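You operate a simulated robot arm through the tools that you are given. There is no shell and no other tool. Be economical: measure what you need, move in short steps, check, and stop when the job is done.

The job below is to be done with a simulated robot arm. You get a single attempt, and the scene is never put back.

Task
Clamp the white block from the yellow frame in the jig, slide it in and lock the slide.
Fine: red lever and yellow knob at their stops; the jig stays locked; leave the depth dial.

It is judged by the outcome, as a careful person would: the job done as asked, and still so three seconds after it is handed in. It fails if anything else is knocked over, pushed out of place, dropped, spilled or broken.

Robot
A 7-joint arm with a two-finger parallel gripper, fixed in place. Base frame: the origin is at the foot of the arm, x ahead of it, y to its left, z up; the work surface is at about z = 0.85. Readings come in m, degrees, newtons and seconds.
With the tool pointing down near the work surface it reaches from about 0.3 to 0.7 m from the base axis. Its first joint turns from -66.0 to 66.0 degrees. Payload 1.57 kg.
The tool frame sits at the grasp point between the pads (the TCP): z along the fingers, y along the line on which they close. The tips reach 0.03 m beyond it. The gripper opens to 0.11 m. The fingers are 0.024 m wide and 0.012 m thick; the gripper's body (0.048 by 0.112 m) begins 0.078 m behind the TCP.
Orientation is told as [roll, pitch, yaw] about the base's x, y, z axes, in that order, counted from this pose: with the fingers straight down and closing along the base's y, the tool's x points along the base's -x, its y along +y and its z along -z.

Tools
- The arm moves only by the tool nudge_tool. Its argument "steps" is a list of rows, each a list of 3 entries, a list of its own where there are three numbers: the shift along the tool's x, y, z in m, then the turn, a rotation vector about the tool's x, y, z in degrees, then the finger opening in m, from 0 to 0.11. In form: [[[x, y, z], [rx, ry, rz], gripper], ...]. A call has 1 to 20 rows; each row shifts and turns the commanded pose from where the row before left it, along the tool's axes as they then stand. A row lasts 0.2 s, in which the tool goes at most 0.05 m and 8.6 degrees; a call with a longer step from one row to the next is refused whole, and so is a gripper value outside its range. Where a pose cannot be reached the arm comes as near as it can. A force on the tool above 70 N (or 10 N above the force at the start of the call, whichever is more), or a blocked arm, ends the call early, and 0.2 s more pass. Each finger travels about 0.108 m/s and halts on what it meets, pressing with about 40 N; the grip force reading is that of the motor and also rises with nothing between the fingers. The clock runs only during rows and for 0.2 s after the last one: add rows that do not move to give the fingers time. It gives the time, the measured TCP pose, the force on the tool (base axes), the opening and the grip force at its end, in the units of the frame above (readings bear some noise), with the torque about the TCP (base axes, N m) and any sound that the robot's microphone picked up.
- Cameras (640 x 400 px; columns grow to the right, rows downward): "scene" is fixed at [0.1611, -0.375, 1.3977]; the picture's right is [0.87, -0.49, 0.00], its down [-0.26, -0.46, -0.85] and it looks along [0.42, 0.73, -0.53] (base axes); focal length 310 px, centre (320, 200). "wrist" rides on the gripper at [0.07, 0.016, -0.141] in the tool frame; the picture's right is [-0.23, 0.97, 0.00], its down [-0.86, -0.20, -0.48] and it looks along [-0.47, -0.11, 0.88] (tool axes); focal length 222 px, centre (320, 200). There is no depth. A picture from a camera that has moved, and an enlarged one, comes with that camera's place and axes in the base frame and with its lens. The place of the scene camera against the robot may be out by one fixed shift of up to 0.018 m in any direction.
- get_image(camera): a new picture of that camera. The clock stands still meanwhile.
- inspect(camera, box): a new picture of the part [left, top, right, bottom] of that camera's present view, enlarged. The clock stands still meanwhile.
- finish_job(): hands the job in; it is judged then, once.

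Go step by step. Nothing tells you positions but the pictures and the camera data: compare them with the known pose of the tool, close in by small moves and look again before you grip or let go. The budget is 120 turns and 64 pictures, counting those below and the enlarged ones. Unless the task says otherwise, let go and move clear before handing in, and close with one line.

The tools are called after "Call:" as a command line: name --argument value ..., lists and objects as JSON in quotes. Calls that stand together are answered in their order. nudge_tool: Moves the arm, as the interface text tells. Its arguments: {"type":"object","properties":{"steps":{"type":"array"}},"required":["steps"]} The other tools are called the same way: get_image (camera) takes a picture; inspect (camera, box) takes an enlarged picture of a part of a camera's view; finish_job () hands the job in.

At the start:

```text
time_s: 0.0
eef_pos: [0.3602, 0.0522, 1.1239]
tool_rot: [-0.1, 0.0, 0.1]
contact_force: [-0.3, -0.3, -0.2]
torque: [0.03, 0.01, -0.02]
opening: 0.1098
grasp_force: 0.0
```

scene: 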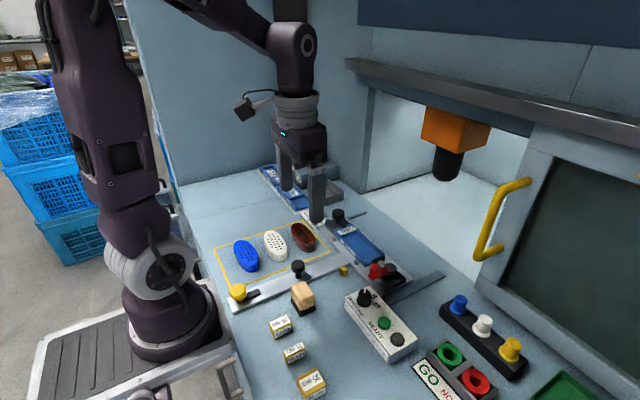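
wrist: 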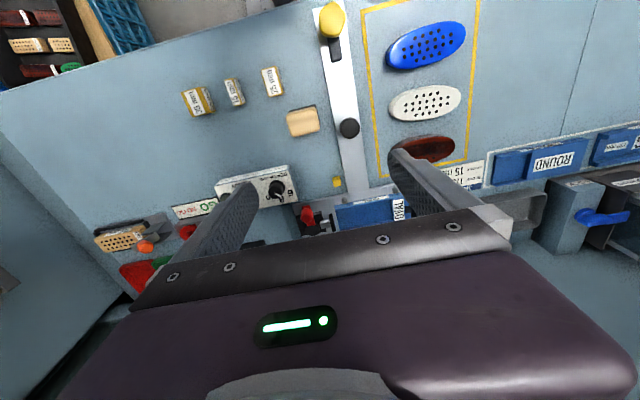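

I see a yellow frame with blue, white and brown oval blocks, a jig with a red lever, and a slide with a yellow knob. I'll look closer before moving.

Call:
inspect --camera "scene" --box '[200, 180, 460, 340]'

Call:
inspect --camera "wrist" --box '[240, 0, 560, 240]'

```text
2.46 times, centred on (330, 260) of scene
camera zoom: at [0.1611, -0.375, 1.3977], right [0.87, -0.49, 0.0], down [-0.26, -0.46, -0.85], along [0.42, 0.73, -0.53], focal length 762 px, centre (295, 52)
```

zoom: 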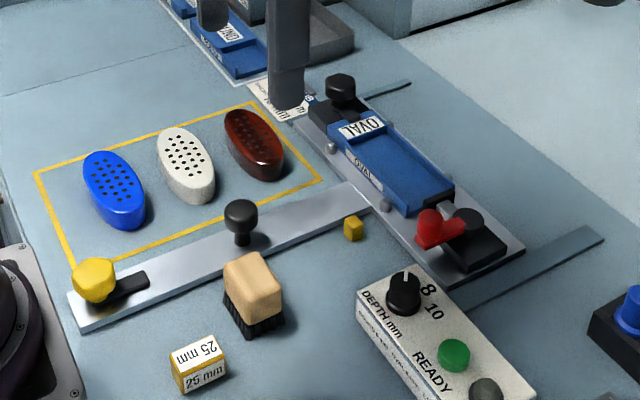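

```text
1.67 times, centred on (400, 120) of wrist
camera zoom: at [0.2906, 0.069, 1.2657], right [0.23, 0.97, 0.0], down [0.86, -0.2, 0.48], along [0.47, -0.11, -0.88], focal length 370 px, centre (187, 333)
```

zoom: 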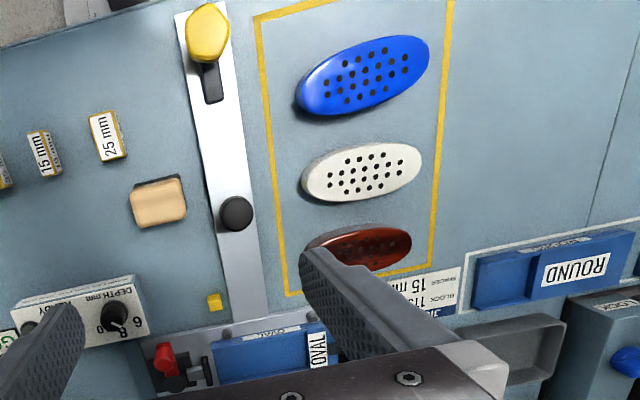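

The blocks lie near x 0.28/0.365/0.44, y≈0.23. The jig runs along y at x≈0.54, and the slide's handle and knob are at y≈0.1. I'll rise and yaw the tool 90° to get an open view and the grasp orientation.

Call:
nudge_tool --steps '[[[0, -0.02, -0.01], [0, 0, -8.2], 0.11], [[0, -0.02, -0.01], [0, 0, -8.2], 0.11], [[0, -0.02, -0.01], [0, 0, -8.2], 0.11], [[0, -0.01, 0], [0, 0, -8.2], 0.11], [[0, 0, 0], [0, 0, -8.2], 0.11], [[0, 0, 0], [0, 0, -8.2], 0.11], [[0, 0, 0], [0, 0, -8.2], 0.11], [[0, 0, 0], [0, 0, -8.2], 0.11], [[0, 0, 0], [0, 0, -8.2], 0.11], [[0, 0, 0], [0, 0, -8.2], 0.11], [[0, 0, 0], [0, 0, -8], 0.11]]'

Call:
get_image --camera "wrist"

Call:
get_image --camera "scene"

```text
time_s: 2.4
eef_pos: [0.3733, -0.0145, 1.1535]
tool_rot: [0.0, 0.0, 90.3]
contact_force: [0.5, -0.4, 0.5]
torque: [-0.01, -0.01, 0.01]
opening: 0.1099
grasp_force: 0.0
```

```text
59 pictures are left
camera wrist: at [0.3572, -0.0847, 1.2963], right [-0.97, 0.22, 0.0], down [0.2, 0.86, 0.48], along [0.11, 0.47, -0.88], focal length 222 px, centre (320, 200)
```

wrist: 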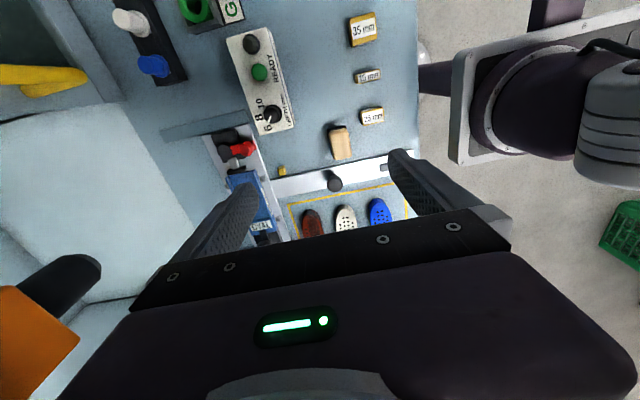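

```text
58 pictures are left
```

scene: 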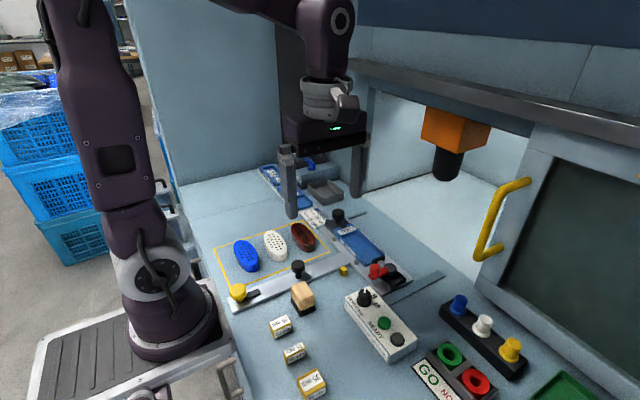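

The view is clearer now. I'll zoom in on the jig, the slide and the sign.

Call:
inspect --camera "scene" --box '[290, 195, 420, 290]'

Call:
inspect --camera "scene" --box '[210, 200, 350, 310]'

Call:
inspect --camera "wrist" --box '[190, 90, 420, 245]'

```text
4.21 times, centred on (355, 242) of scene
camera zoom: at [0.1611, -0.375, 1.3977], right [0.87, -0.49, 0.0], down [-0.26, -0.46, -0.85], along [0.42, 0.73, -0.53], focal length 1304 px, centre (173, 21)
```

zoom: 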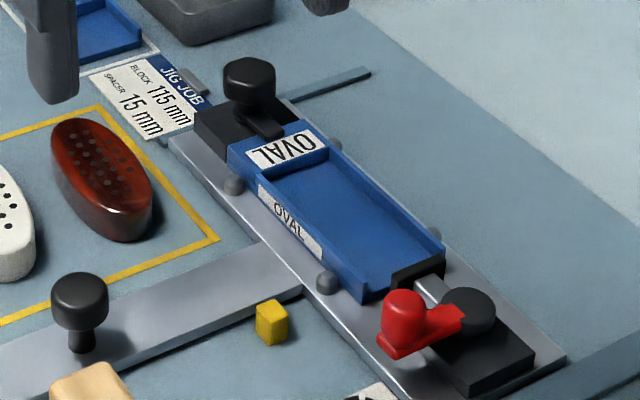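

```text
3.64 times, centred on (280, 255) of scene
camera zoom: at [0.1611, -0.375, 1.3977], right [0.87, -0.49, 0.0], down [-0.26, -0.46, -0.85], along [0.42, 0.73, -0.53], focal length 1126 px, centre (466, 0)
```

zoom: 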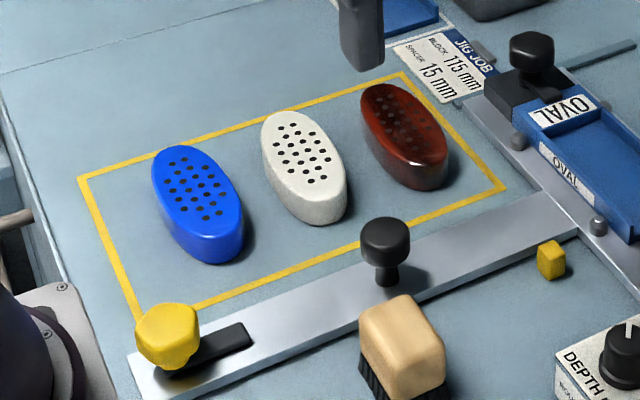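

```text
2.58 times, centred on (305, 168) of wrist
camera zoom: at [0.3572, -0.0847, 1.2963], right [-0.97, 0.22, 0.0], down [0.2, 0.86, 0.48], along [0.11, 0.47, -0.88], focal length 573 px, centre (359, 284)
```

zoom: 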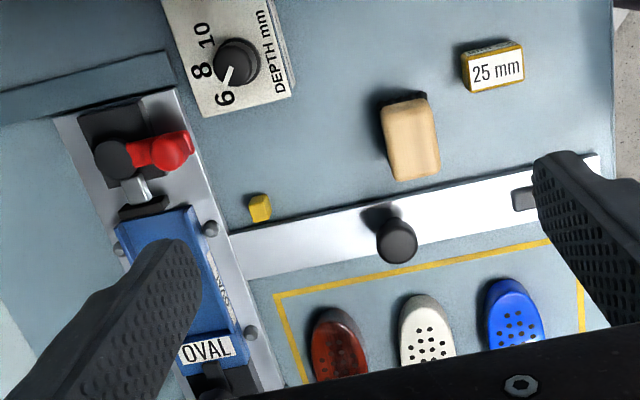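

A sign reads "JIG JOB: BLOCK 115 mm, SPACER 15 mm", and there are 15/25/35 mm spacers on the table. I'll bring the wrist camera over the jig to see the pocket, clamp and lock.

Call:
nudge_tool --steps '[[[-0.02, -0.034, 0.016], [0, 0, 0], 0.11], [[-0.02, -0.034, 0.016], [0, 0, 0], 0.11], [[-0.02, -0.034, 0.016], [0, 0, 0], 0.11], [[-0.02, -0.034, 0.016], [0, 0, 0], 0.11], [[-0.02, -0.034, 0.016], [0, 0, 0], 0.11]]'

Call:
get_image --camera "wrist"

```text
time_s: 3.6
eef_pos: [0.5417, 0.0857, 1.0772]
tool_rot: [0.0, 0.0, 90.0]
contact_force: [-0.3, 0.0, -0.1]
torque: [-0.02, 0.02, 0.02]
opening: 0.1099
grasp_force: 0.1
```

```text
54 pictures are left
camera wrist: at [0.5257, 0.0159, 1.2173], right [-0.97, 0.23, 0.0], down [0.2, 0.86, 0.48], along [0.11, 0.47, -0.88], focal length 222 px, centre (320, 200)
```

wrist: 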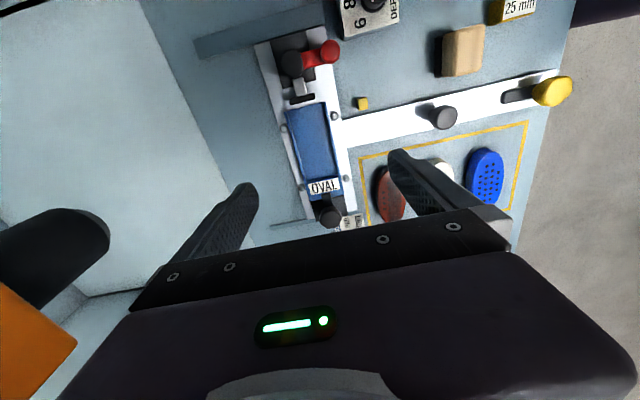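

Call:
inspect --camera "wrist" --box '[240, 20, 380, 240]'

Call:
inspect --camera "wrist" --box '[340, 0, 600, 240]'

```text
1.82 times, centred on (310, 130) of wrist
camera zoom: at [0.5257, 0.0159, 1.2173], right [-0.97, 0.23, 0.0], down [0.2, 0.86, 0.48], along [0.11, 0.47, -0.88], focal length 404 px, centre (338, 327)
```

zoom: 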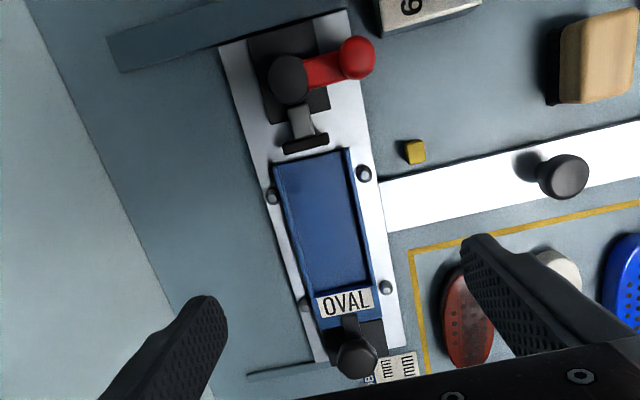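

```text
1.67 times, centred on (470, 120) of wrist
camera zoom: at [0.5257, 0.0159, 1.2173], right [-0.97, 0.23, 0.0], down [0.2, 0.86, 0.48], along [0.11, 0.47, -0.88], focal length 370 px, centre (70, 333)
```

zoom: 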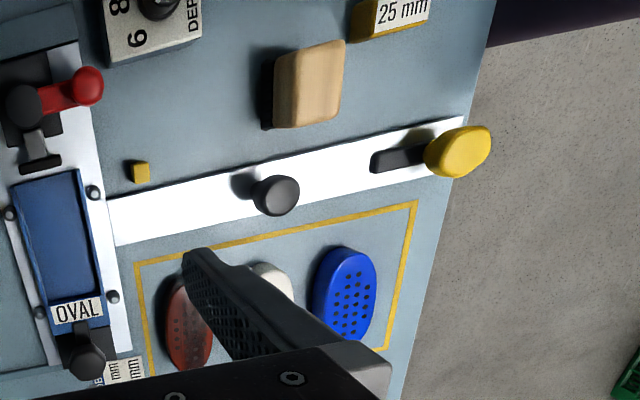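

The pocket runs from about y=0.045 to 0.163 at x≈0.556, and the clamp pad is at y≈0.034 with the clamp open. Next I'll hover over the white block to measure it.

Call:
nudge_tool --steps '[[[-0.0235, 0.029, 0.008], [0, 0, 0], 0.11], [[-0.0235, 0.029, 0.008], [0, 0, 0], 0.11], [[-0.0235, 0.029, 0.008], [0, 0, 0], 0.11], [[-0.0235, 0.029, 0.008], [0, 0, 0], 0.11], [[-0.0235, 0.029, 0.008], [0, 0, 0], 0.11], [[-0.0235, 0.029, 0.008], [0, 0, 0], 0.11]]'

Call:
inspect --camera "wrist" --box '[160, 0, 480, 240]'

```text
time_s: 5.0
eef_pos: [0.367, 0.2265, 1.0276]
tool_rot: [-0.1, 0.0, 90.0]
contact_force: [-0.1, -1.0, -0.3]
torque: [0.0, 0.0, 0.0]
opening: 0.11
grasp_force: 0.1
```

```text
1.67 times, centred on (320, 120) of wrist
camera zoom: at [0.3515, 0.1567, 1.17], right [-0.97, 0.23, 0.0], down [0.2, 0.86, 0.48], along [0.11, 0.47, -0.88], focal length 370 px, centre (320, 333)
```

zoom: 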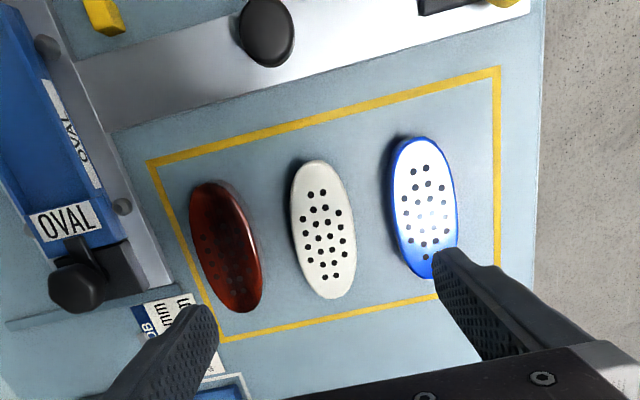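

White block centre ≈ (0.366, 0.228), about 0.11 m × 0.05 m, long axis turned about -4° from y. I'll check the pocket's wall height before choosing a grip height.

Call:
inspect --camera "scene" --box '[335, 225, 405, 285]'

Call:
inspect --camera "scene" --box '[225, 215, 315, 280]'

```text
6.67 times, centred on (370, 255) of scene
camera zoom: at [0.1611, -0.375, 1.3977], right [0.87, -0.49, 0.0], down [-0.26, -0.46, -0.85], along [0.42, 0.73, -0.53], focal length 2064 px, centre (-13, -167)
```

zoom: 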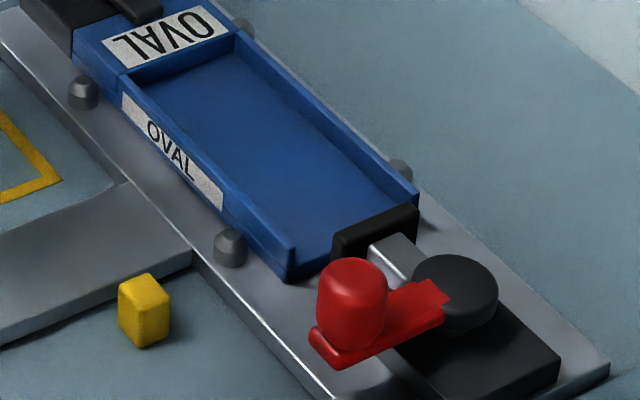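

```text
6.15 times, centred on (270, 248) of scene
camera zoom: at [0.1611, -0.375, 1.3977], right [0.87, -0.49, 0.0], down [-0.26, -0.46, -0.85], along [0.42, 0.73, -0.53], focal length 1906 px, centre (628, -92)
```

zoom: 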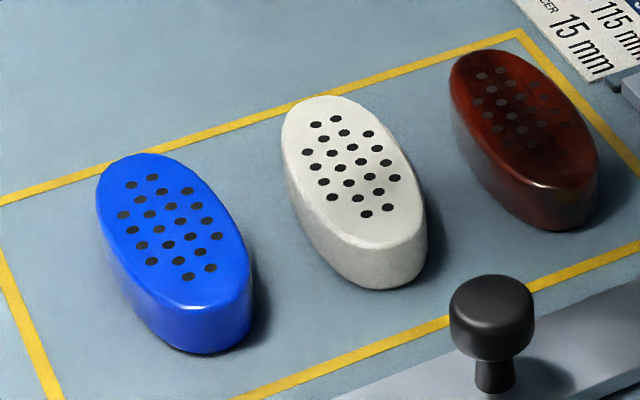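

The walls look about 12 mm deep and the block about 24 mm tall, so I must grip only its top part. I'll descend partway, aligned to the block, and measure its top by parallax.

Call:
nudge_tool --steps '[[[-0.002, 0.001, 0.0233], [0, 0, 4.2], 0.08], [[0, 0, 0.0233], [0, 0, 0], 0.08], [[0, 0, 0.0233], [0, 0, 0], 0.08]]'

Call:
inspect --camera "wrist" --box '[160, 0, 480, 240]'

```text
time_s: 5.8
eef_pos: [0.3678, 0.2292, 0.9569]
tool_rot: [0.0, 0.0, 85.8]
contact_force: [0.1, -0.2, 0.3]
torque: [0.02, -0.03, 0.03]
opening: 0.0799
grasp_force: 0.1
```

```text
1.67 times, centred on (320, 120) of wrist
camera zoom: at [0.3459, 0.1605, 1.0986], right [-0.95, 0.3, 0.0], down [0.26, 0.84, 0.48], along [0.14, 0.46, -0.88], focal length 370 px, centre (320, 333)
```

zoom: 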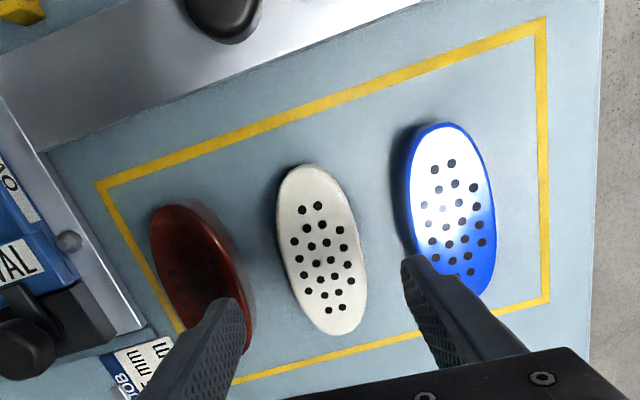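

The parallax puts the block's top at z ≈ 0.86–0.875, which is too loose. I'll probe it gently with closed fingertips.

Call:
nudge_tool --steps '[[[0, 0, 0], [0, 0, 0], 0.0], [[0, 0, 0], [0, 0, 0], 0.0], [[0, 0, 0.02], [0, 0, 0], 0.0], [[0, 0, 0.02], [0, 0, 0], 0.0], [[0, 0, 0.009], [0, 0, 0], 0.0]]'

Call:
nudge_tool --steps '[[[0, 0, 0.002], [0, 0, 0], 0.0], [[0, 0, 0.002], [0, 0, 0], 0.0]]'

Call:
nudge_tool --steps '[[[0, 0, 0.002], [0, 0, 0], 0.0], [[0, 0, 0.002], [0, 0, 0], 0.0]]'

```text
time_s: 7.0
eef_pos: [0.3677, 0.2288, 0.9067]
tool_rot: [0.1, 0.0, 85.8]
contact_force: [-0.5, -0.4, -0.4]
torque: [-0.04, 0.02, 0.01]
opening: 0.0002
grasp_force: 21.5
```

```text
time_s: 7.6
eef_pos: [0.3683, 0.2279, 0.9061]
tool_rot: [-0.3, -0.1, 85.8]
contact_force: [-8.5, -6.6, 56.1]
torque: [-0.23, 0.24, 0.01]
opening: 0.0002
grasp_force: 21.3
```

```text
time_s: 7.9
eef_pos: [0.368, 0.2271, 0.9055]
tool_rot: [-0.1, -0.1, 85.8]
contact_force: [-6.7, -3.4, 24.9]
torque: [-0.17, 0.24, 0.0]
opening: 0.0002
grasp_force: 21.3
stopped in row 1: the force on the tool passed its limit at 78 N (the readings are from after the stop); the commanded pose is now the measured one
```

The block's top is at z≈0.876, and the tool is centred and aligned on it. I'll rise, open to 0.07, straddle the top 12 mm and close.

Call:
nudge_tool --steps '[[[0, 0.001, -0.015], [0, 0, 0], 0.0], [[0, 0, 0], [0, 0, 0], 0.07], [[0, 0, 0], [0, 0, 0], 0.07], [[0, 0, 0.012], [0, 0, 0], 0.07], [[0, 0, 0.012], [0, 0, 0], 0.07], [[0, 0, 0.003], [0, 0, 0], 0.07], [[0, 0, 0], [0, 0, 0], 0.07]]'

Call:
get_image --camera "wrist"

```text
time_s: 9.5
eef_pos: [0.3674, 0.2285, 0.893]
tool_rot: [-0.2, -0.2, 85.8]
contact_force: [0.4, -0.1, 0.4]
torque: [-0.01, -0.01, 0.01]
opening: 0.0701
grasp_force: 0.1
```

```text
47 pictures are left
camera wrist: at [0.3458, 0.1591, 1.0343], right [-0.95, 0.3, 0.0], down [0.26, 0.84, 0.48], along [0.15, 0.46, -0.88], focal length 222 px, centre (320, 200)
```

wrist: 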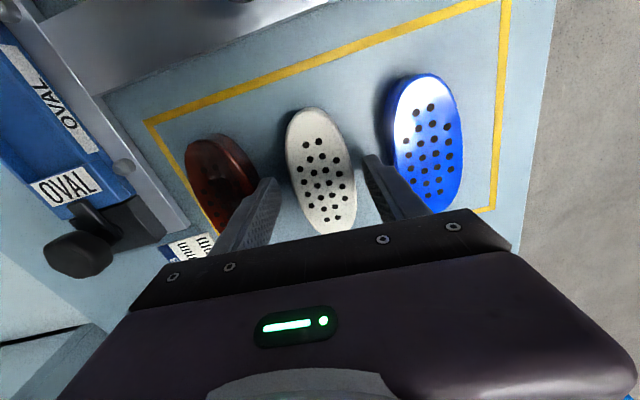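

The block is between the fingers and the neighbours are clear. I'll close and lift.

Call:
nudge_tool --steps '[[[0, 0, 0], [0, 0, 0], 0.03], [[0, 0, 0], [0, 0, 0], 0.03], [[0, 0, 0], [0, 0, 0], 0.03]]'

Call:
nudge_tool --steps '[[[0, 0, -0.01], [0, 0, 0], 0.03], [[0, 0, -0.03], [0, 0, 0], 0.03], [[0, 0, -0.04], [0, 0, 0], 0.03], [[0, 0, -0.02], [0, 0, 0], 0.03]]'

Call:
get_image --camera "wrist"

Call:
inspect --camera "scene" --box '[230, 130, 350, 240]'

```text
time_s: 10.3
eef_pos: [0.3678, 0.227, 0.8925]
tool_rot: [-0.3, -0.1, 85.9]
contact_force: [-0.4, -0.1, 0.1]
torque: [0.08, 0.0, 0.0]
opening: 0.0488
grasp_force: 40.7
```

```text
time_s: 11.3
eef_pos: [0.3672, 0.2283, 0.9946]
tool_rot: [-0.3, -0.2, 85.8]
contact_force: [0.3, 0.4, 0.3]
torque: [0.02, -0.03, -0.01]
opening: 0.0302
grasp_force: 0.1
```

```text
46 pictures are left
camera wrist: at [0.3452, 0.1597, 1.1365], right [-0.95, 0.3, 0.0], down [0.26, 0.84, 0.48], along [0.15, 0.46, -0.88], focal length 222 px, centre (320, 200)
```

wrist: 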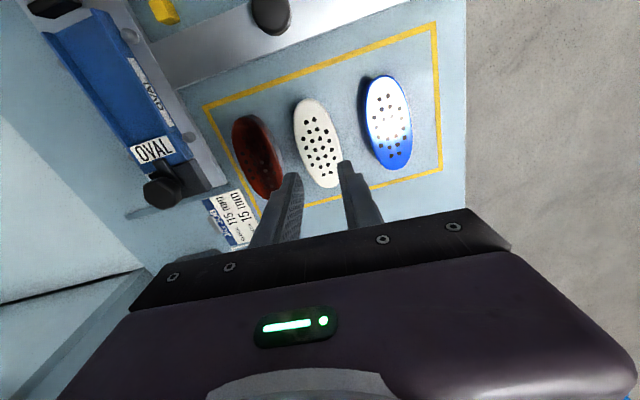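

```text
3.64 times, centred on (290, 185) of scene
camera zoom: at [0.1611, -0.375, 1.3977], right [0.87, -0.49, 0.0], down [-0.26, -0.46, -0.85], along [0.42, 0.73, -0.53], focal length 1126 px, centre (429, 254)
```

zoom: 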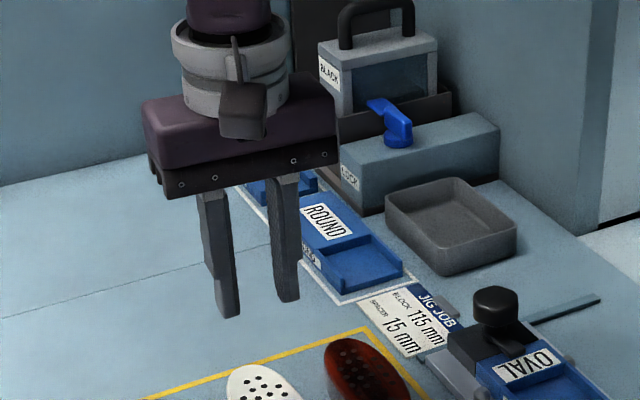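

The grip slipped off on lifting; the block is still in place. The edge is probably rounded, so I'll grip deeper, about 18 mm, and lift slowly.

Call:
nudge_tool --steps '[[[0.001, 0, 0.03], [0.3, 0, 0], 0.07], [[0, 0, 0.03], [0, 0, 0], 0.07], [[0, 0, 0.03], [0, 0, 0], 0.07], [[0, 0, 0.017], [0, 0, 0], 0.07], [[0, 0, 0], [0, 0, 0], 0.03], [[0, 0, 0], [0, 0, 0], 0.03], [[0, 0, 0], [0, 0, 0], 0.03]]'

Call:
nudge_tool --steps '[[[0, 0, -0.003], [0, 0, 0], 0.03], [[0, 0, -0.005], [0, 0, 0], 0.03], [[0, 0, 0], [0, 0, 0], 0.03]]'

```text
time_s: 12.9
eef_pos: [0.3669, 0.2262, 0.8868]
tool_rot: [-0.5, -0.2, 85.7]
contact_force: [1.3, 0.4, -0.2]
torque: [0.02, 0.01, -0.01]
opening: 0.0489
grasp_force: 40.8
```

```text
time_s: 13.7
eef_pos: [0.3685, 0.2275, 0.8944]
tool_rot: [-0.5, -0.2, 85.8]
contact_force: [-0.5, -0.3, -1.6]
torque: [0.0, 0.03, 0.02]
opening: 0.0489
grasp_force: 39.8
```

It holds at 0.049 m wide. I'll lift slowly and check.

Call:
nudge_tool --steps '[[[0, 0, -0.01], [0, -0.4, 0], 0.03], [[0, 0, -0.015], [0, 0, 0], 0.03], [[0, 0, -0.02], [0, 0, 0], 0.03], [[0, 0, -0.025], [0, 0, 0], 0.03]]'

Call:
get_image --camera "wrist"

Call:
inspect --camera "scene" --box '[240, 170, 340, 260]'

```text
time_s: 14.7
eef_pos: [0.3682, 0.2272, 0.9652]
tool_rot: [-0.5, -0.4, 85.8]
contact_force: [0.3, -0.1, -0.1]
torque: [0.01, -0.02, 0.02]
opening: 0.0493
grasp_force: 39.7
```

```text
44 pictures are left
camera wrist: at [0.3454, 0.1579, 1.1047], right [-0.95, 0.3, -0.01], down [0.26, 0.83, 0.49], along [0.15, 0.46, -0.87], focal length 222 px, centre (320, 200)
```

wrist: 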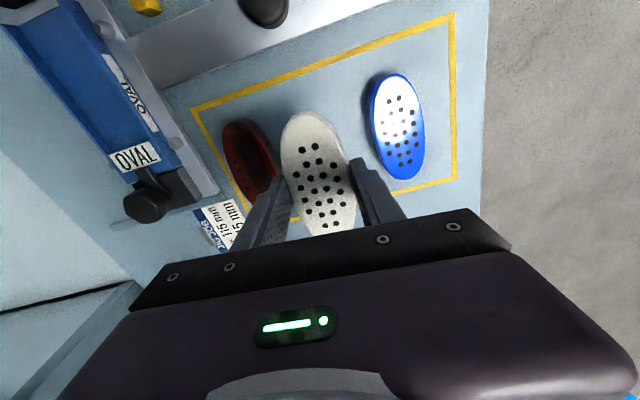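

```text
4.44 times, centred on (290, 215) of scene
camera zoom: at [0.1611, -0.375, 1.3977], right [0.87, -0.49, 0.0], down [-0.26, -0.46, -0.85], along [0.42, 0.73, -0.53], focal length 1376 px, centre (453, 133)
```

zoom: 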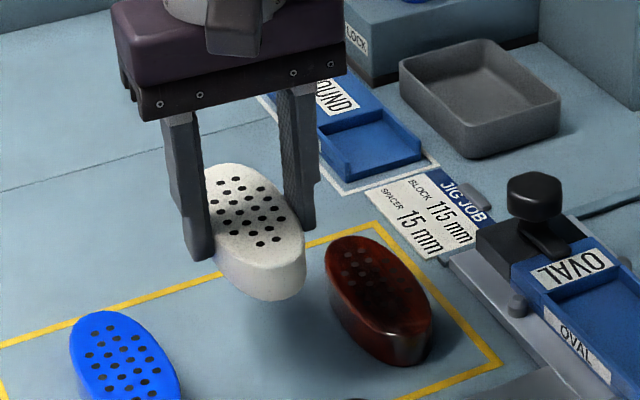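

The block is held securely. I'll straighten the tool to yaw 90 and hover over the jig pocket.

Call:
nudge_tool --steps '[[[0, 0, -0.01], [0, 0, -4.2], 0.03], [[0, 0, -0.01], [-0.4, -0.5, 0], 0.03], [[0.024, -0.0376, -0.004], [0, 0, 0], 0.03], [[0.024, -0.0376, -0.004], [0, 0, 0], 0.03], [[0.024, -0.0376, -0.004], [0, 0, 0], 0.03], [[0.024, -0.0376, -0.004], [0, 0, 0], 0.03], [[0.024, -0.0376, 0], [0, 0, 0], 0.03], [[0, 0, 0], [0, 0, 0], 0.03]]'

Call:
get_image --camera "wrist"

Call:
inspect --camera "scene" --box '[310, 150, 440, 290]'

```text
time_s: 16.5
eef_pos: [0.5545, 0.1062, 0.9985]
tool_rot: [0.0, -1.0, 89.9]
contact_force: [0.3, 0.4, -1.0]
torque: [0.01, -0.02, 0.03]
opening: 0.0489
grasp_force: 40.6
```

```text
42 pictures are left
camera wrist: at [0.5389, 0.0347, 1.1381], right [-0.97, 0.23, 0.0], down [0.2, 0.85, 0.49], along [0.11, 0.48, -0.87], focal length 222 px, centre (320, 200)
```

wrist: 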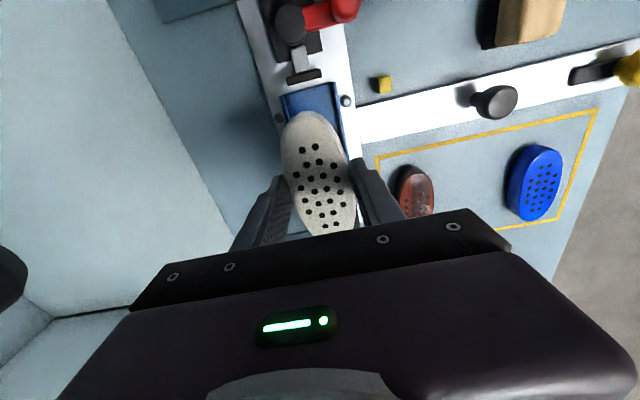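

```text
2.86 times, centred on (375, 220) of scene
camera zoom: at [0.1611, -0.375, 1.3977], right [0.87, -0.49, 0.0], down [-0.26, -0.46, -0.85], along [0.42, 0.73, -0.53], focal length 885 px, centre (163, 143)
```

zoom: 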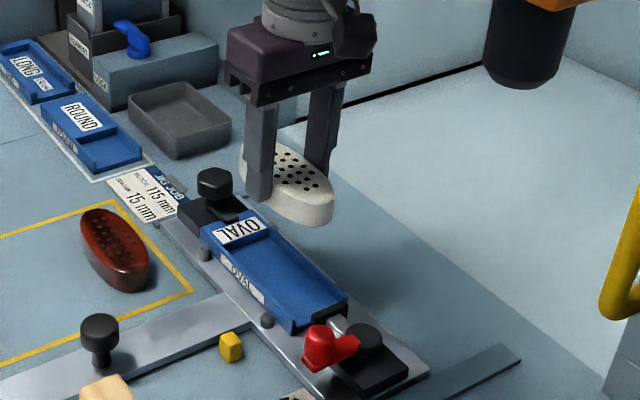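

Hovering over the jig. I need the lateral alignment to about a millimetre, so I'll zoom in on the pocket's open end.

Call:
inspect --camera "wrist" --box '[250, 60, 390, 240]'

```text
2.22 times, centred on (320, 150) of wrist
camera zoom: at [0.5389, 0.0347, 1.1381], right [-0.97, 0.23, 0.0], down [0.2, 0.85, 0.49], along [0.11, 0.48, -0.87], focal length 494 px, centre (320, 311)
```

zoom: 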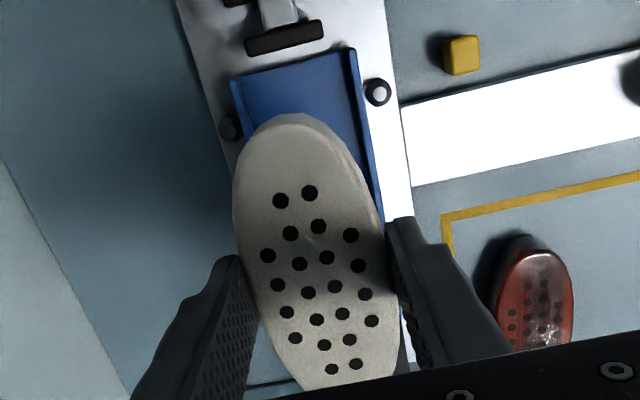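

Jig axis is within about 0.5° of yaw 90 and centred under the tool. The block needs to shift about 6 mm toward -y and turn by about 1°. I'll correct that, lower to just above the walls, and look again.

Call:
nudge_tool --steps '[[[0.006, 0, 0.02], [0, 1.0, 0], 0.03], [[0, 0, 0.02], [0, 0, 1.2], 0.03], [[0, 0, 0.02], [0, 0, 0], 0.03], [[0, 0, 0.014], [0, 0, 0], 0.03], [[0, 0, 0], [0, 0, 0], 0.03]]'

Call:
inspect --camera "wrist" --box '[250, 60, 390, 240]'

Call:
inspect --camera "scene" --box '[325, 190, 425, 290]'

```text
time_s: 17.7
eef_pos: [0.5548, 0.1022, 0.9232]
tool_rot: [-0.1, -0.1, 88.8]
contact_force: [0.8, 0.0, -1.8]
torque: [0.03, 0.0, 0.02]
opening: 0.0489
grasp_force: 39.8
```

```text
2.22 times, centred on (320, 150) of wrist
camera zoom: at [0.5373, 0.0328, 1.0655], right [-0.97, 0.25, 0.0], down [0.22, 0.85, 0.48], along [0.12, 0.46, -0.88], focal length 494 px, centre (320, 311)
```

zoom: 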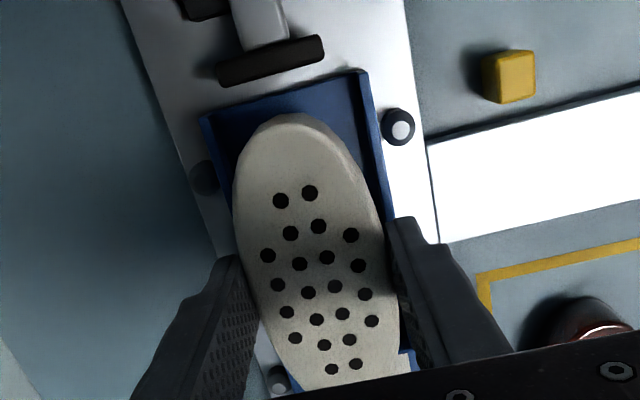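

```text
4.00 times, centred on (375, 240) of scene
camera zoom: at [0.1611, -0.375, 1.3977], right [0.87, -0.49, 0.0], down [-0.26, -0.46, -0.85], along [0.42, 0.73, -0.53], focal length 1239 px, centre (100, 40)
```

zoom: 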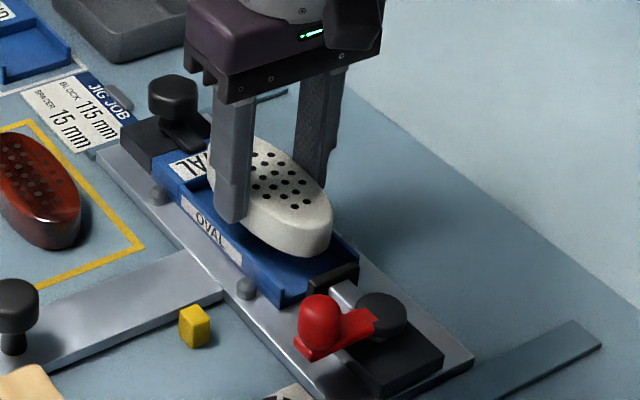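

The block is aligned with the pocket within about 0.5 mm. I'll shift 3 mm toward the clamp for end-wall clearance and lower gently, watching the force.

Call:
nudge_tool --steps '[[[0.003, 0, 0.006], [0, 0, 0], 0.03], [[0, 0, 0.006], [0, 0, 0], 0.03], [[0, 0, 0.003], [0, 0, 0], 0.03]]'

Call:
nudge_tool --steps '[[[0, 0, 0.002], [0, 0, 0], 0.03], [[0, 0, 0.002], [0, 0, 0], 0.03]]'

```text
time_s: 18.5
eef_pos: [0.5543, 0.0982, 0.909]
tool_rot: [-0.1, 0.0, 88.8]
contact_force: [-1.1, -0.7, 2.3]
torque: [0.0, 0.13, 0.0]
opening: 0.0487
grasp_force: 40.0
```

```text
time_s: 19.2
eef_pos: [0.5578, 0.0991, 0.9096]
tool_rot: [-0.6, 0.1, 88.9]
contact_force: [-5.5, -1.8, 17.2]
torque: [-0.04, 0.67, 0.06]
opening: 0.0486
grasp_force: 39.9
stopped in row 2: the force on the tool passed its limit at 73 N (the readings are from after the stop); the commanded pose is now the measured one
```

Contact came early, at z 0.909, with the load on the -x side, so the block is probably sitting on that wall. I'll look.

Call:
inspect --camera "scene" --box '[325, 190, 425, 290]'

Call:
inspect --camera "wrist" --box '[250, 60, 390, 240]'

```text
4.00 times, centred on (375, 240) of scene
camera zoom: at [0.1607, -0.3751, 1.3977], right [0.87, -0.49, 0.0], down [-0.26, -0.46, -0.85], along [0.42, 0.73, -0.53], focal length 1239 px, centre (100, 40)
```

zoom: 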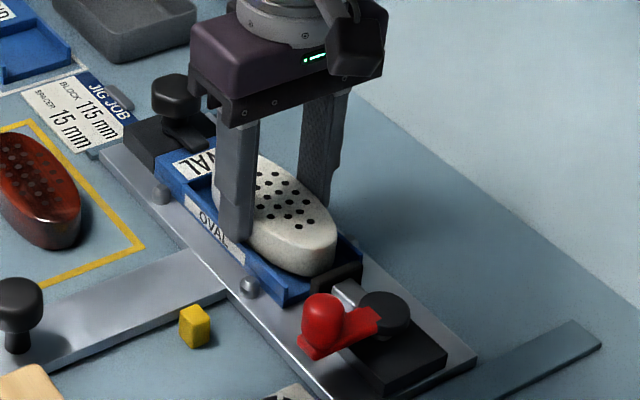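

```text
2.22 times, centred on (320, 150) of wrist
camera zoom: at [0.5381, 0.0295, 1.0508], right [-0.97, 0.25, -0.01], down [0.21, 0.85, 0.48], along [0.13, 0.46, -0.88], focal length 494 px, centre (320, 311)
```

zoom: 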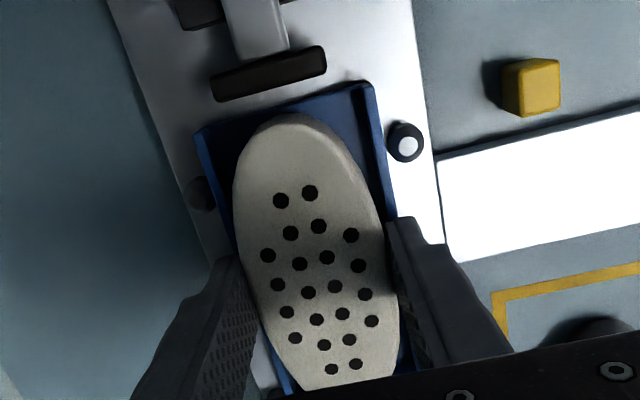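

The block is centred and about 7 mm into the pocket; it's the fingertips that touch the wall top (z≈0.879). I'll ease up 1.5 mm, level, and release so it settles the last few millimetres, guided by the walls.

Call:
nudge_tool --steps '[[[0, 0, -0.0015], [-0.6, 0, 0], 0.03], [[0, 0, 0], [0, 0, 0], 0.03], [[0, 0, 0], [0, 0, 0], 0.049], [[0, 0, 0], [0, 0, 0], 0.051], [[0, 0, 0], [0, 0, 0], 0.055], [[0, 0, 0], [0, 0, 0], 0.06]]'

Call:
inspect --camera "wrist" --box '[250, 60, 390, 240]'

Call:
inspect --camera "scene" --box '[325, 190, 425, 290]'

```text
time_s: 20.6
eef_pos: [0.5569, 0.0991, 0.9103]
tool_rot: [0.1, 0.0, 88.9]
contact_force: [0.4, -0.5, 0.7]
torque: [0.0, 0.02, -0.04]
opening: 0.06
grasp_force: 0.0
```

```text
2.22 times, centred on (320, 150) of wrist
camera zoom: at [0.5396, 0.0296, 1.0517], right [-0.97, 0.25, 0.0], down [0.22, 0.85, 0.48], along [0.12, 0.46, -0.88], focal length 494 px, centre (320, 311)
```

zoom: 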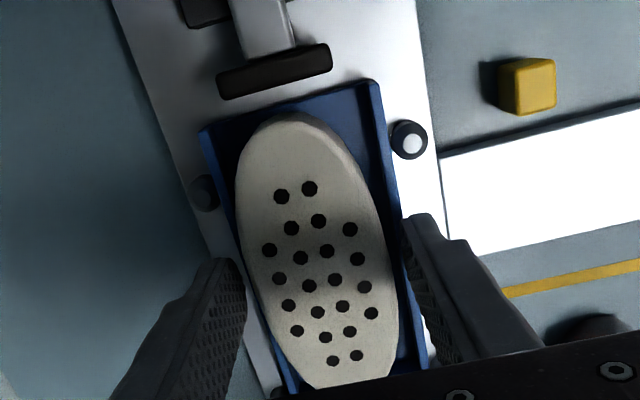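

```text
4.00 times, centred on (375, 240) of scene
camera zoom: at [0.1611, -0.375, 1.3977], right [0.87, -0.49, 0.0], down [-0.26, -0.46, -0.85], along [0.42, 0.73, -0.53], focal length 1239 px, centre (100, 40)
```

zoom: 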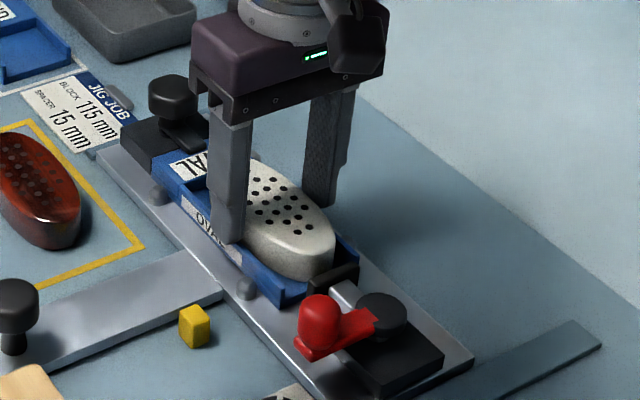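

The block has settled into the pocket. I'll rise and verify.

Call:
nudge_tool --steps '[[[0, 0, -0.02], [0, 0, 0], 0.06], [[0, 0, -0.03], [0, 0, 0], 0.08], [[0.0, 0, -0.04], [0, 0, 0], 0.08], [[-0.03, 0, -0.03], [0, 0, 0], 0.08]]'

Call:
inspect --camera "wrist" --box '[220, 20, 400, 240]'

Call:
inspect --camera "scene" --box '[335, 205, 405, 285]'

```text
time_s: 21.6
eef_pos: [0.5593, 0.1289, 1.0299]
tool_rot: [0.1, 0.0, 88.9]
contact_force: [0.1, 0.6, -0.5]
torque: [-0.03, -0.01, 0.02]
opening: 0.0801
grasp_force: 0.1
```

```text
1.82 times, centred on (310, 130) of wrist
camera zoom: at [0.5413, 0.0595, 1.1716], right [-0.97, 0.25, 0.0], down [0.22, 0.85, 0.48], along [0.12, 0.46, -0.88], focal length 404 px, centre (338, 327)
```

zoom: 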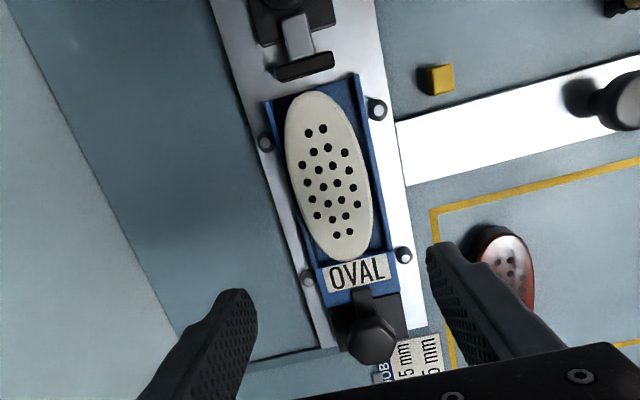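

```text
5.00 times, centred on (370, 245) of scene
camera zoom: at [0.161, -0.375, 1.3977], right [0.87, -0.49, 0.0], down [-0.26, -0.46, -0.85], along [0.42, 0.73, -0.53], focal length 1548 px, centre (70, -25)
```

zoom: 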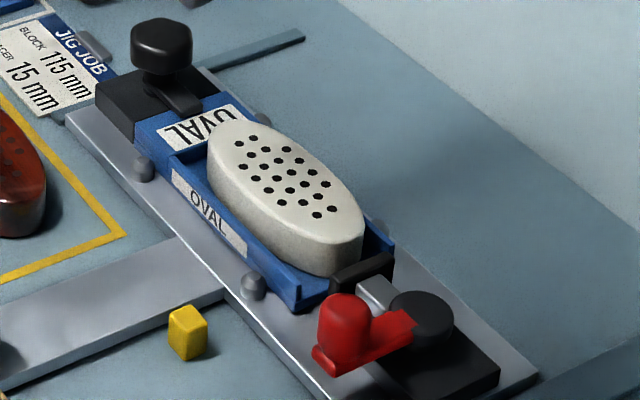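

The block lies fully in the pocket against the end wall. Now I'll look at the clamp lever from above.

Call:
nudge_tool --steps '[[[0.035, 0, 0], [0, 0, 0], 0.08], [[0.035, 0, 0], [0, 0, 0], 0.08], [[0.02, 0, 0.02], [0, 0, 0], 0.08]]'

Call:
inspect --camera "wrist" --box '[180, 0, 460, 200]'

Call:
inspect --camera "scene" --box '[350, 240, 450, 320]'

```text
time_s: 22.4
eef_pos: [0.5568, 0.0405, 1.0098]
tool_rot: [0.0, 0.1, 88.9]
contact_force: [0.1, -0.2, 0.6]
torque: [-0.02, 0.0, 0.0]
opening: 0.0799
grasp_force: 0.1
```

```text
2.00 times, centred on (320, 100) of wrist
camera zoom: at [0.5394, -0.0287, 1.1512], right [-0.97, 0.25, 0.0], down [0.22, 0.85, 0.48], along [0.12, 0.46, -0.88], focal length 444 px, centre (320, 400)
```

zoom: 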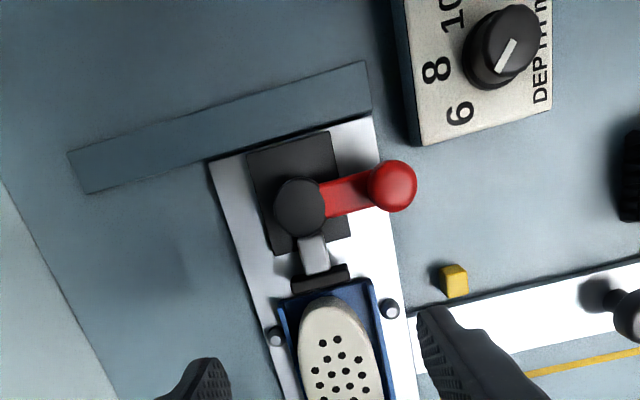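

```text
5.00 times, centred on (400, 280) of scene
camera zoom: at [0.1611, -0.375, 1.3977], right [0.87, -0.49, 0.0], down [-0.26, -0.46, -0.85], along [0.42, 0.73, -0.53], focal length 1548 px, centre (-80, -200)
```

zoom: 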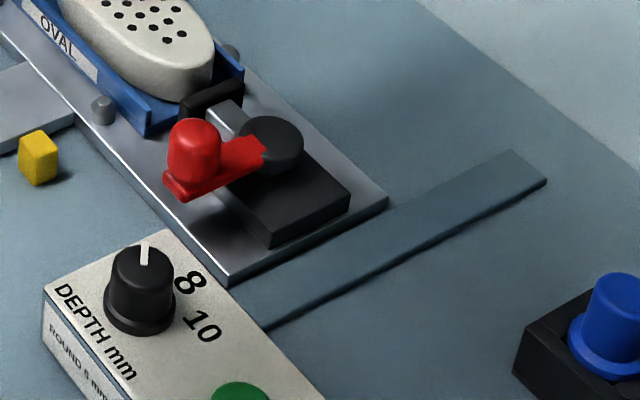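

The red lever pivots at about (0.555, -0.010) and points along -x, with its knob at about (0.508, -0.009), z≈0.90–0.92. The free side is -y, so I'll close the fingers, come down on the knob's +y side and try a small push.

Call:
nudge_tool --steps '[[[0.0035, 0.025, 0], [0, 0, -1.1], 0.0], [[0.003, 0.025, 0], [0, 0, 0], 0.0], [[0, 0, 0.03], [0, 0, 0], 0.0], [[0, 0, 0.03], [0, 0, 0], 0.0], [[0, 0, 0.018], [0, 0, 0], 0.0], [[0, 0, 0], [0, 0, 0], 0.0]]'

Call:
get_image --camera "wrist"

Call:
inspect --camera "scene" --box '[340, 220, 440, 300]'

```text
time_s: 23.8
eef_pos: [0.5069, 0.0326, 0.9329]
tool_rot: [0.1, 0.0, 90.0]
contact_force: [0.4, 0.6, -0.2]
torque: [-0.02, -0.01, -0.01]
opening: 0.0
grasp_force: 21.1
```

```text
29 pictures are left
camera wrist: at [0.4905, -0.0372, 1.0731], right [-0.97, 0.23, 0.0], down [0.2, 0.85, 0.48], along [0.11, 0.47, -0.88], focal length 222 px, centre (320, 200)
```

wrist: 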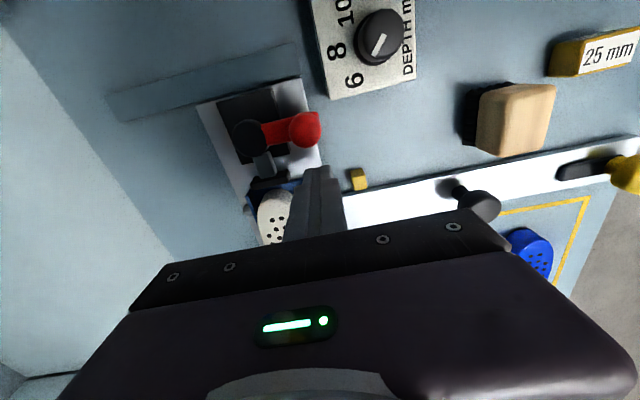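

```text
5.00 times, centred on (390, 260) of scene
camera zoom: at [0.1611, -0.375, 1.3977], right [0.87, -0.49, 0.0], down [-0.26, -0.46, -0.85], along [0.42, 0.73, -0.53], focal length 1548 px, centre (-30, -100)
```

zoom: 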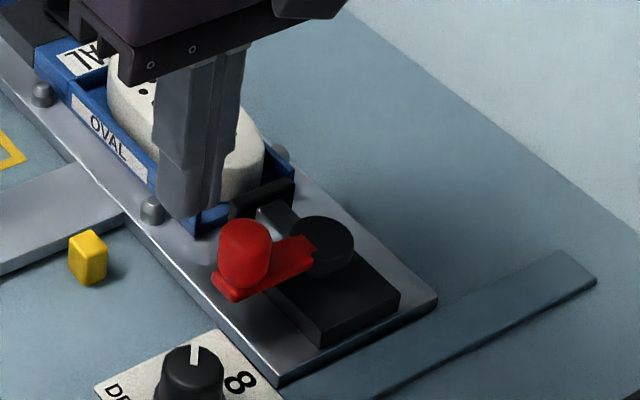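

Positioned behind the knob. I'll push gently toward -y in small steps.

Call:
nudge_tool --steps '[[[0.008, 0, 0], [0, 0, 0], 0.0], [[0.008, 0, 0], [0, 0, 0], 0.0], [[0.005, 0.001, 0], [0, 0, 0], 0.0], [[0.005, 0.001, 0], [0, 0, 0], 0.0], [[0.005, 0.001, 0], [0, 0, 0], 0.0]]'

Call:
get_image --camera "scene"

```text
time_s: 25.0
eef_pos: [0.5053, 0.0028, 0.9316]
tool_rot: [-0.1, -0.1, 90.0]
contact_force: [0.2, 1.3, -0.2]
torque: [0.03, -0.02, -0.01]
opening: 0.0003
grasp_force: 21.7
```

```text
27 pictures are left
```

scene: 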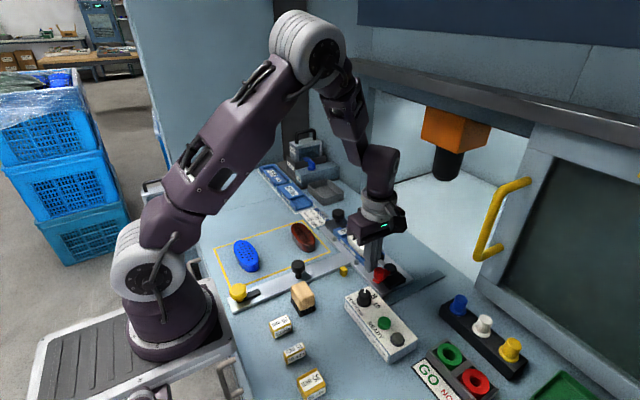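

Low force, so the lever seems to be turning. I'll continue along the arc to about 45°.

Call:
nudge_tool --steps '[[[0.006, 0.001, 0], [0, 0, 0], 0.0], [[0.006, 0, 0], [0, 0, 0], 0.0], [[0.006, -0.0005, 0], [0, 0, 0], 0.0], [[0.006, -0.001, 0], [0, 0, 0], 0.0], [[0.006, -0.001, 0], [0, 0, 0], 0.0]]'

Call:
inspect --camera "scene" --box '[340, 220, 440, 300]'

```text
time_s: 26.2
eef_pos: [0.5049, -0.0286, 0.9329]
tool_rot: [0.1, -0.1, 90.0]
contact_force: [-0.3, 0.3, -0.7]
torque: [0.01, 0.02, 0.02]
opening: 0.0
grasp_force: 21.2
```

```text
5.00 times, centred on (390, 260) of scene
camera zoom: at [0.1611, -0.375, 1.3977], right [0.87, -0.49, 0.0], down [-0.26, -0.46, -0.85], along [0.42, 0.73, -0.53], focal length 1548 px, centre (-30, -100)
```

zoom: 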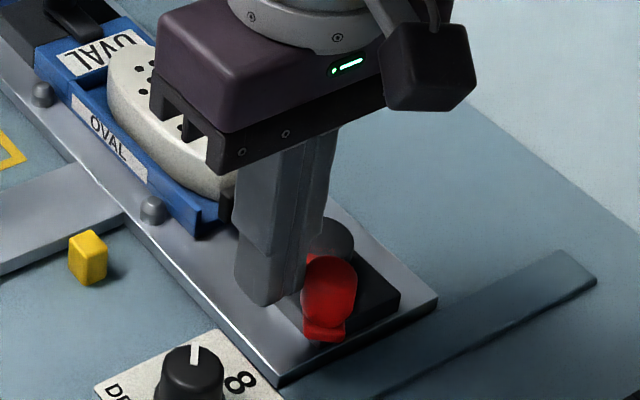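

The lever turns freely, now about 45°. I'll continue around to 90°.

Call:
nudge_tool --steps '[[[0.005, -0.003, 0], [0, 0, 0], 0.0], [[0.005, -0.003, 0], [0, 0, 0], 0.0], [[0.005, -0.0045, 0], [0, 0, 0], 0.0], [[0.005, -0.0045, 0], [0, 0, 0], 0.0], [[0.004, -0.006, 0], [0, 0, 0], 0.0], [[0.003, -0.006, 0], [0, 0, 0], 0.0]]'

Call:
get_image --camera "wrist"

Call:
inspect --camera "scene" --box '[340, 220, 440, 300]'

```text
time_s: 27.6
eef_pos: [0.531, -0.0554, 0.9331]
tool_rot: [0.1, 0.0, 89.8]
contact_force: [-2.8, 2.6, -0.7]
torque: [0.08, 0.09, 0.07]
opening: 0.0001
grasp_force: 21.5
```

```text
25 pictures are left
camera wrist: at [0.5158, -0.1248, 1.0734], right [-0.97, 0.23, 0.0], down [0.2, 0.85, 0.48], along [0.11, 0.47, -0.88], focal length 222 px, centre (320, 200)
```

wrist: 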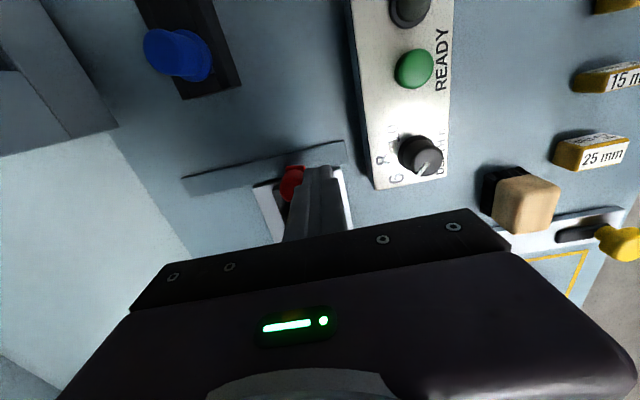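

```text
5.00 times, centred on (390, 260) of scene
camera zoom: at [0.161, -0.3749, 1.3977], right [0.87, -0.49, 0.0], down [-0.26, -0.46, -0.85], along [0.42, 0.73, -0.53], focal length 1548 px, centre (-30, -100)
```

zoom: 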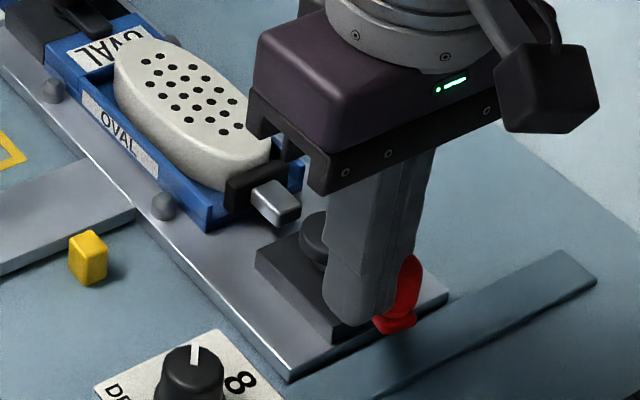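

The pad is now in the pocket against the block, and the slide has crept about 4 mm in +x. I'll push a bit further to see whether the lever has reached its stop.

Call:
nudge_tool --steps '[[[0.002, -0.005, 0], [0, 0, 0], 0.0], [[0.002, -0.005, 0], [0, 0, 0], 0.0], [[0.001, -0.004, 0], [0, 0, 0], 0.0]]'

Call:
inspect --camera "scene" --box '[340, 220, 440, 300]'

```text
time_s: 28.4
eef_pos: [0.5454, -0.0594, 0.932]
tool_rot: [0.0, 0.0, 89.9]
contact_force: [-1.8, -0.1, -0.5]
torque: [0.0, 0.0, -0.01]
opening: 0.0
grasp_force: 21.4
```

```text
5.00 times, centred on (390, 260) of scene
camera zoom: at [0.1611, -0.375, 1.3977], right [0.87, -0.49, 0.0], down [-0.26, -0.46, -0.85], along [0.42, 0.73, -0.53], focal length 1548 px, centre (-30, -100)
```

zoom: 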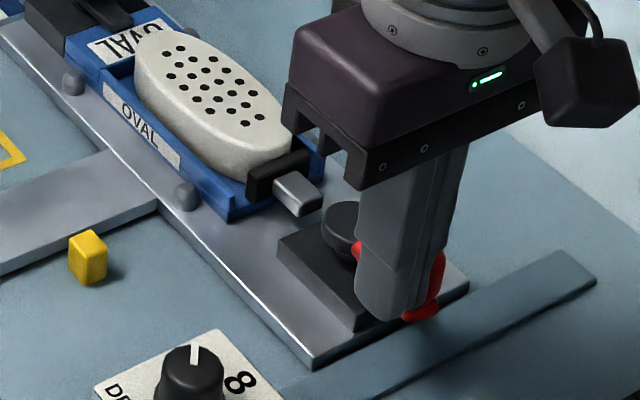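

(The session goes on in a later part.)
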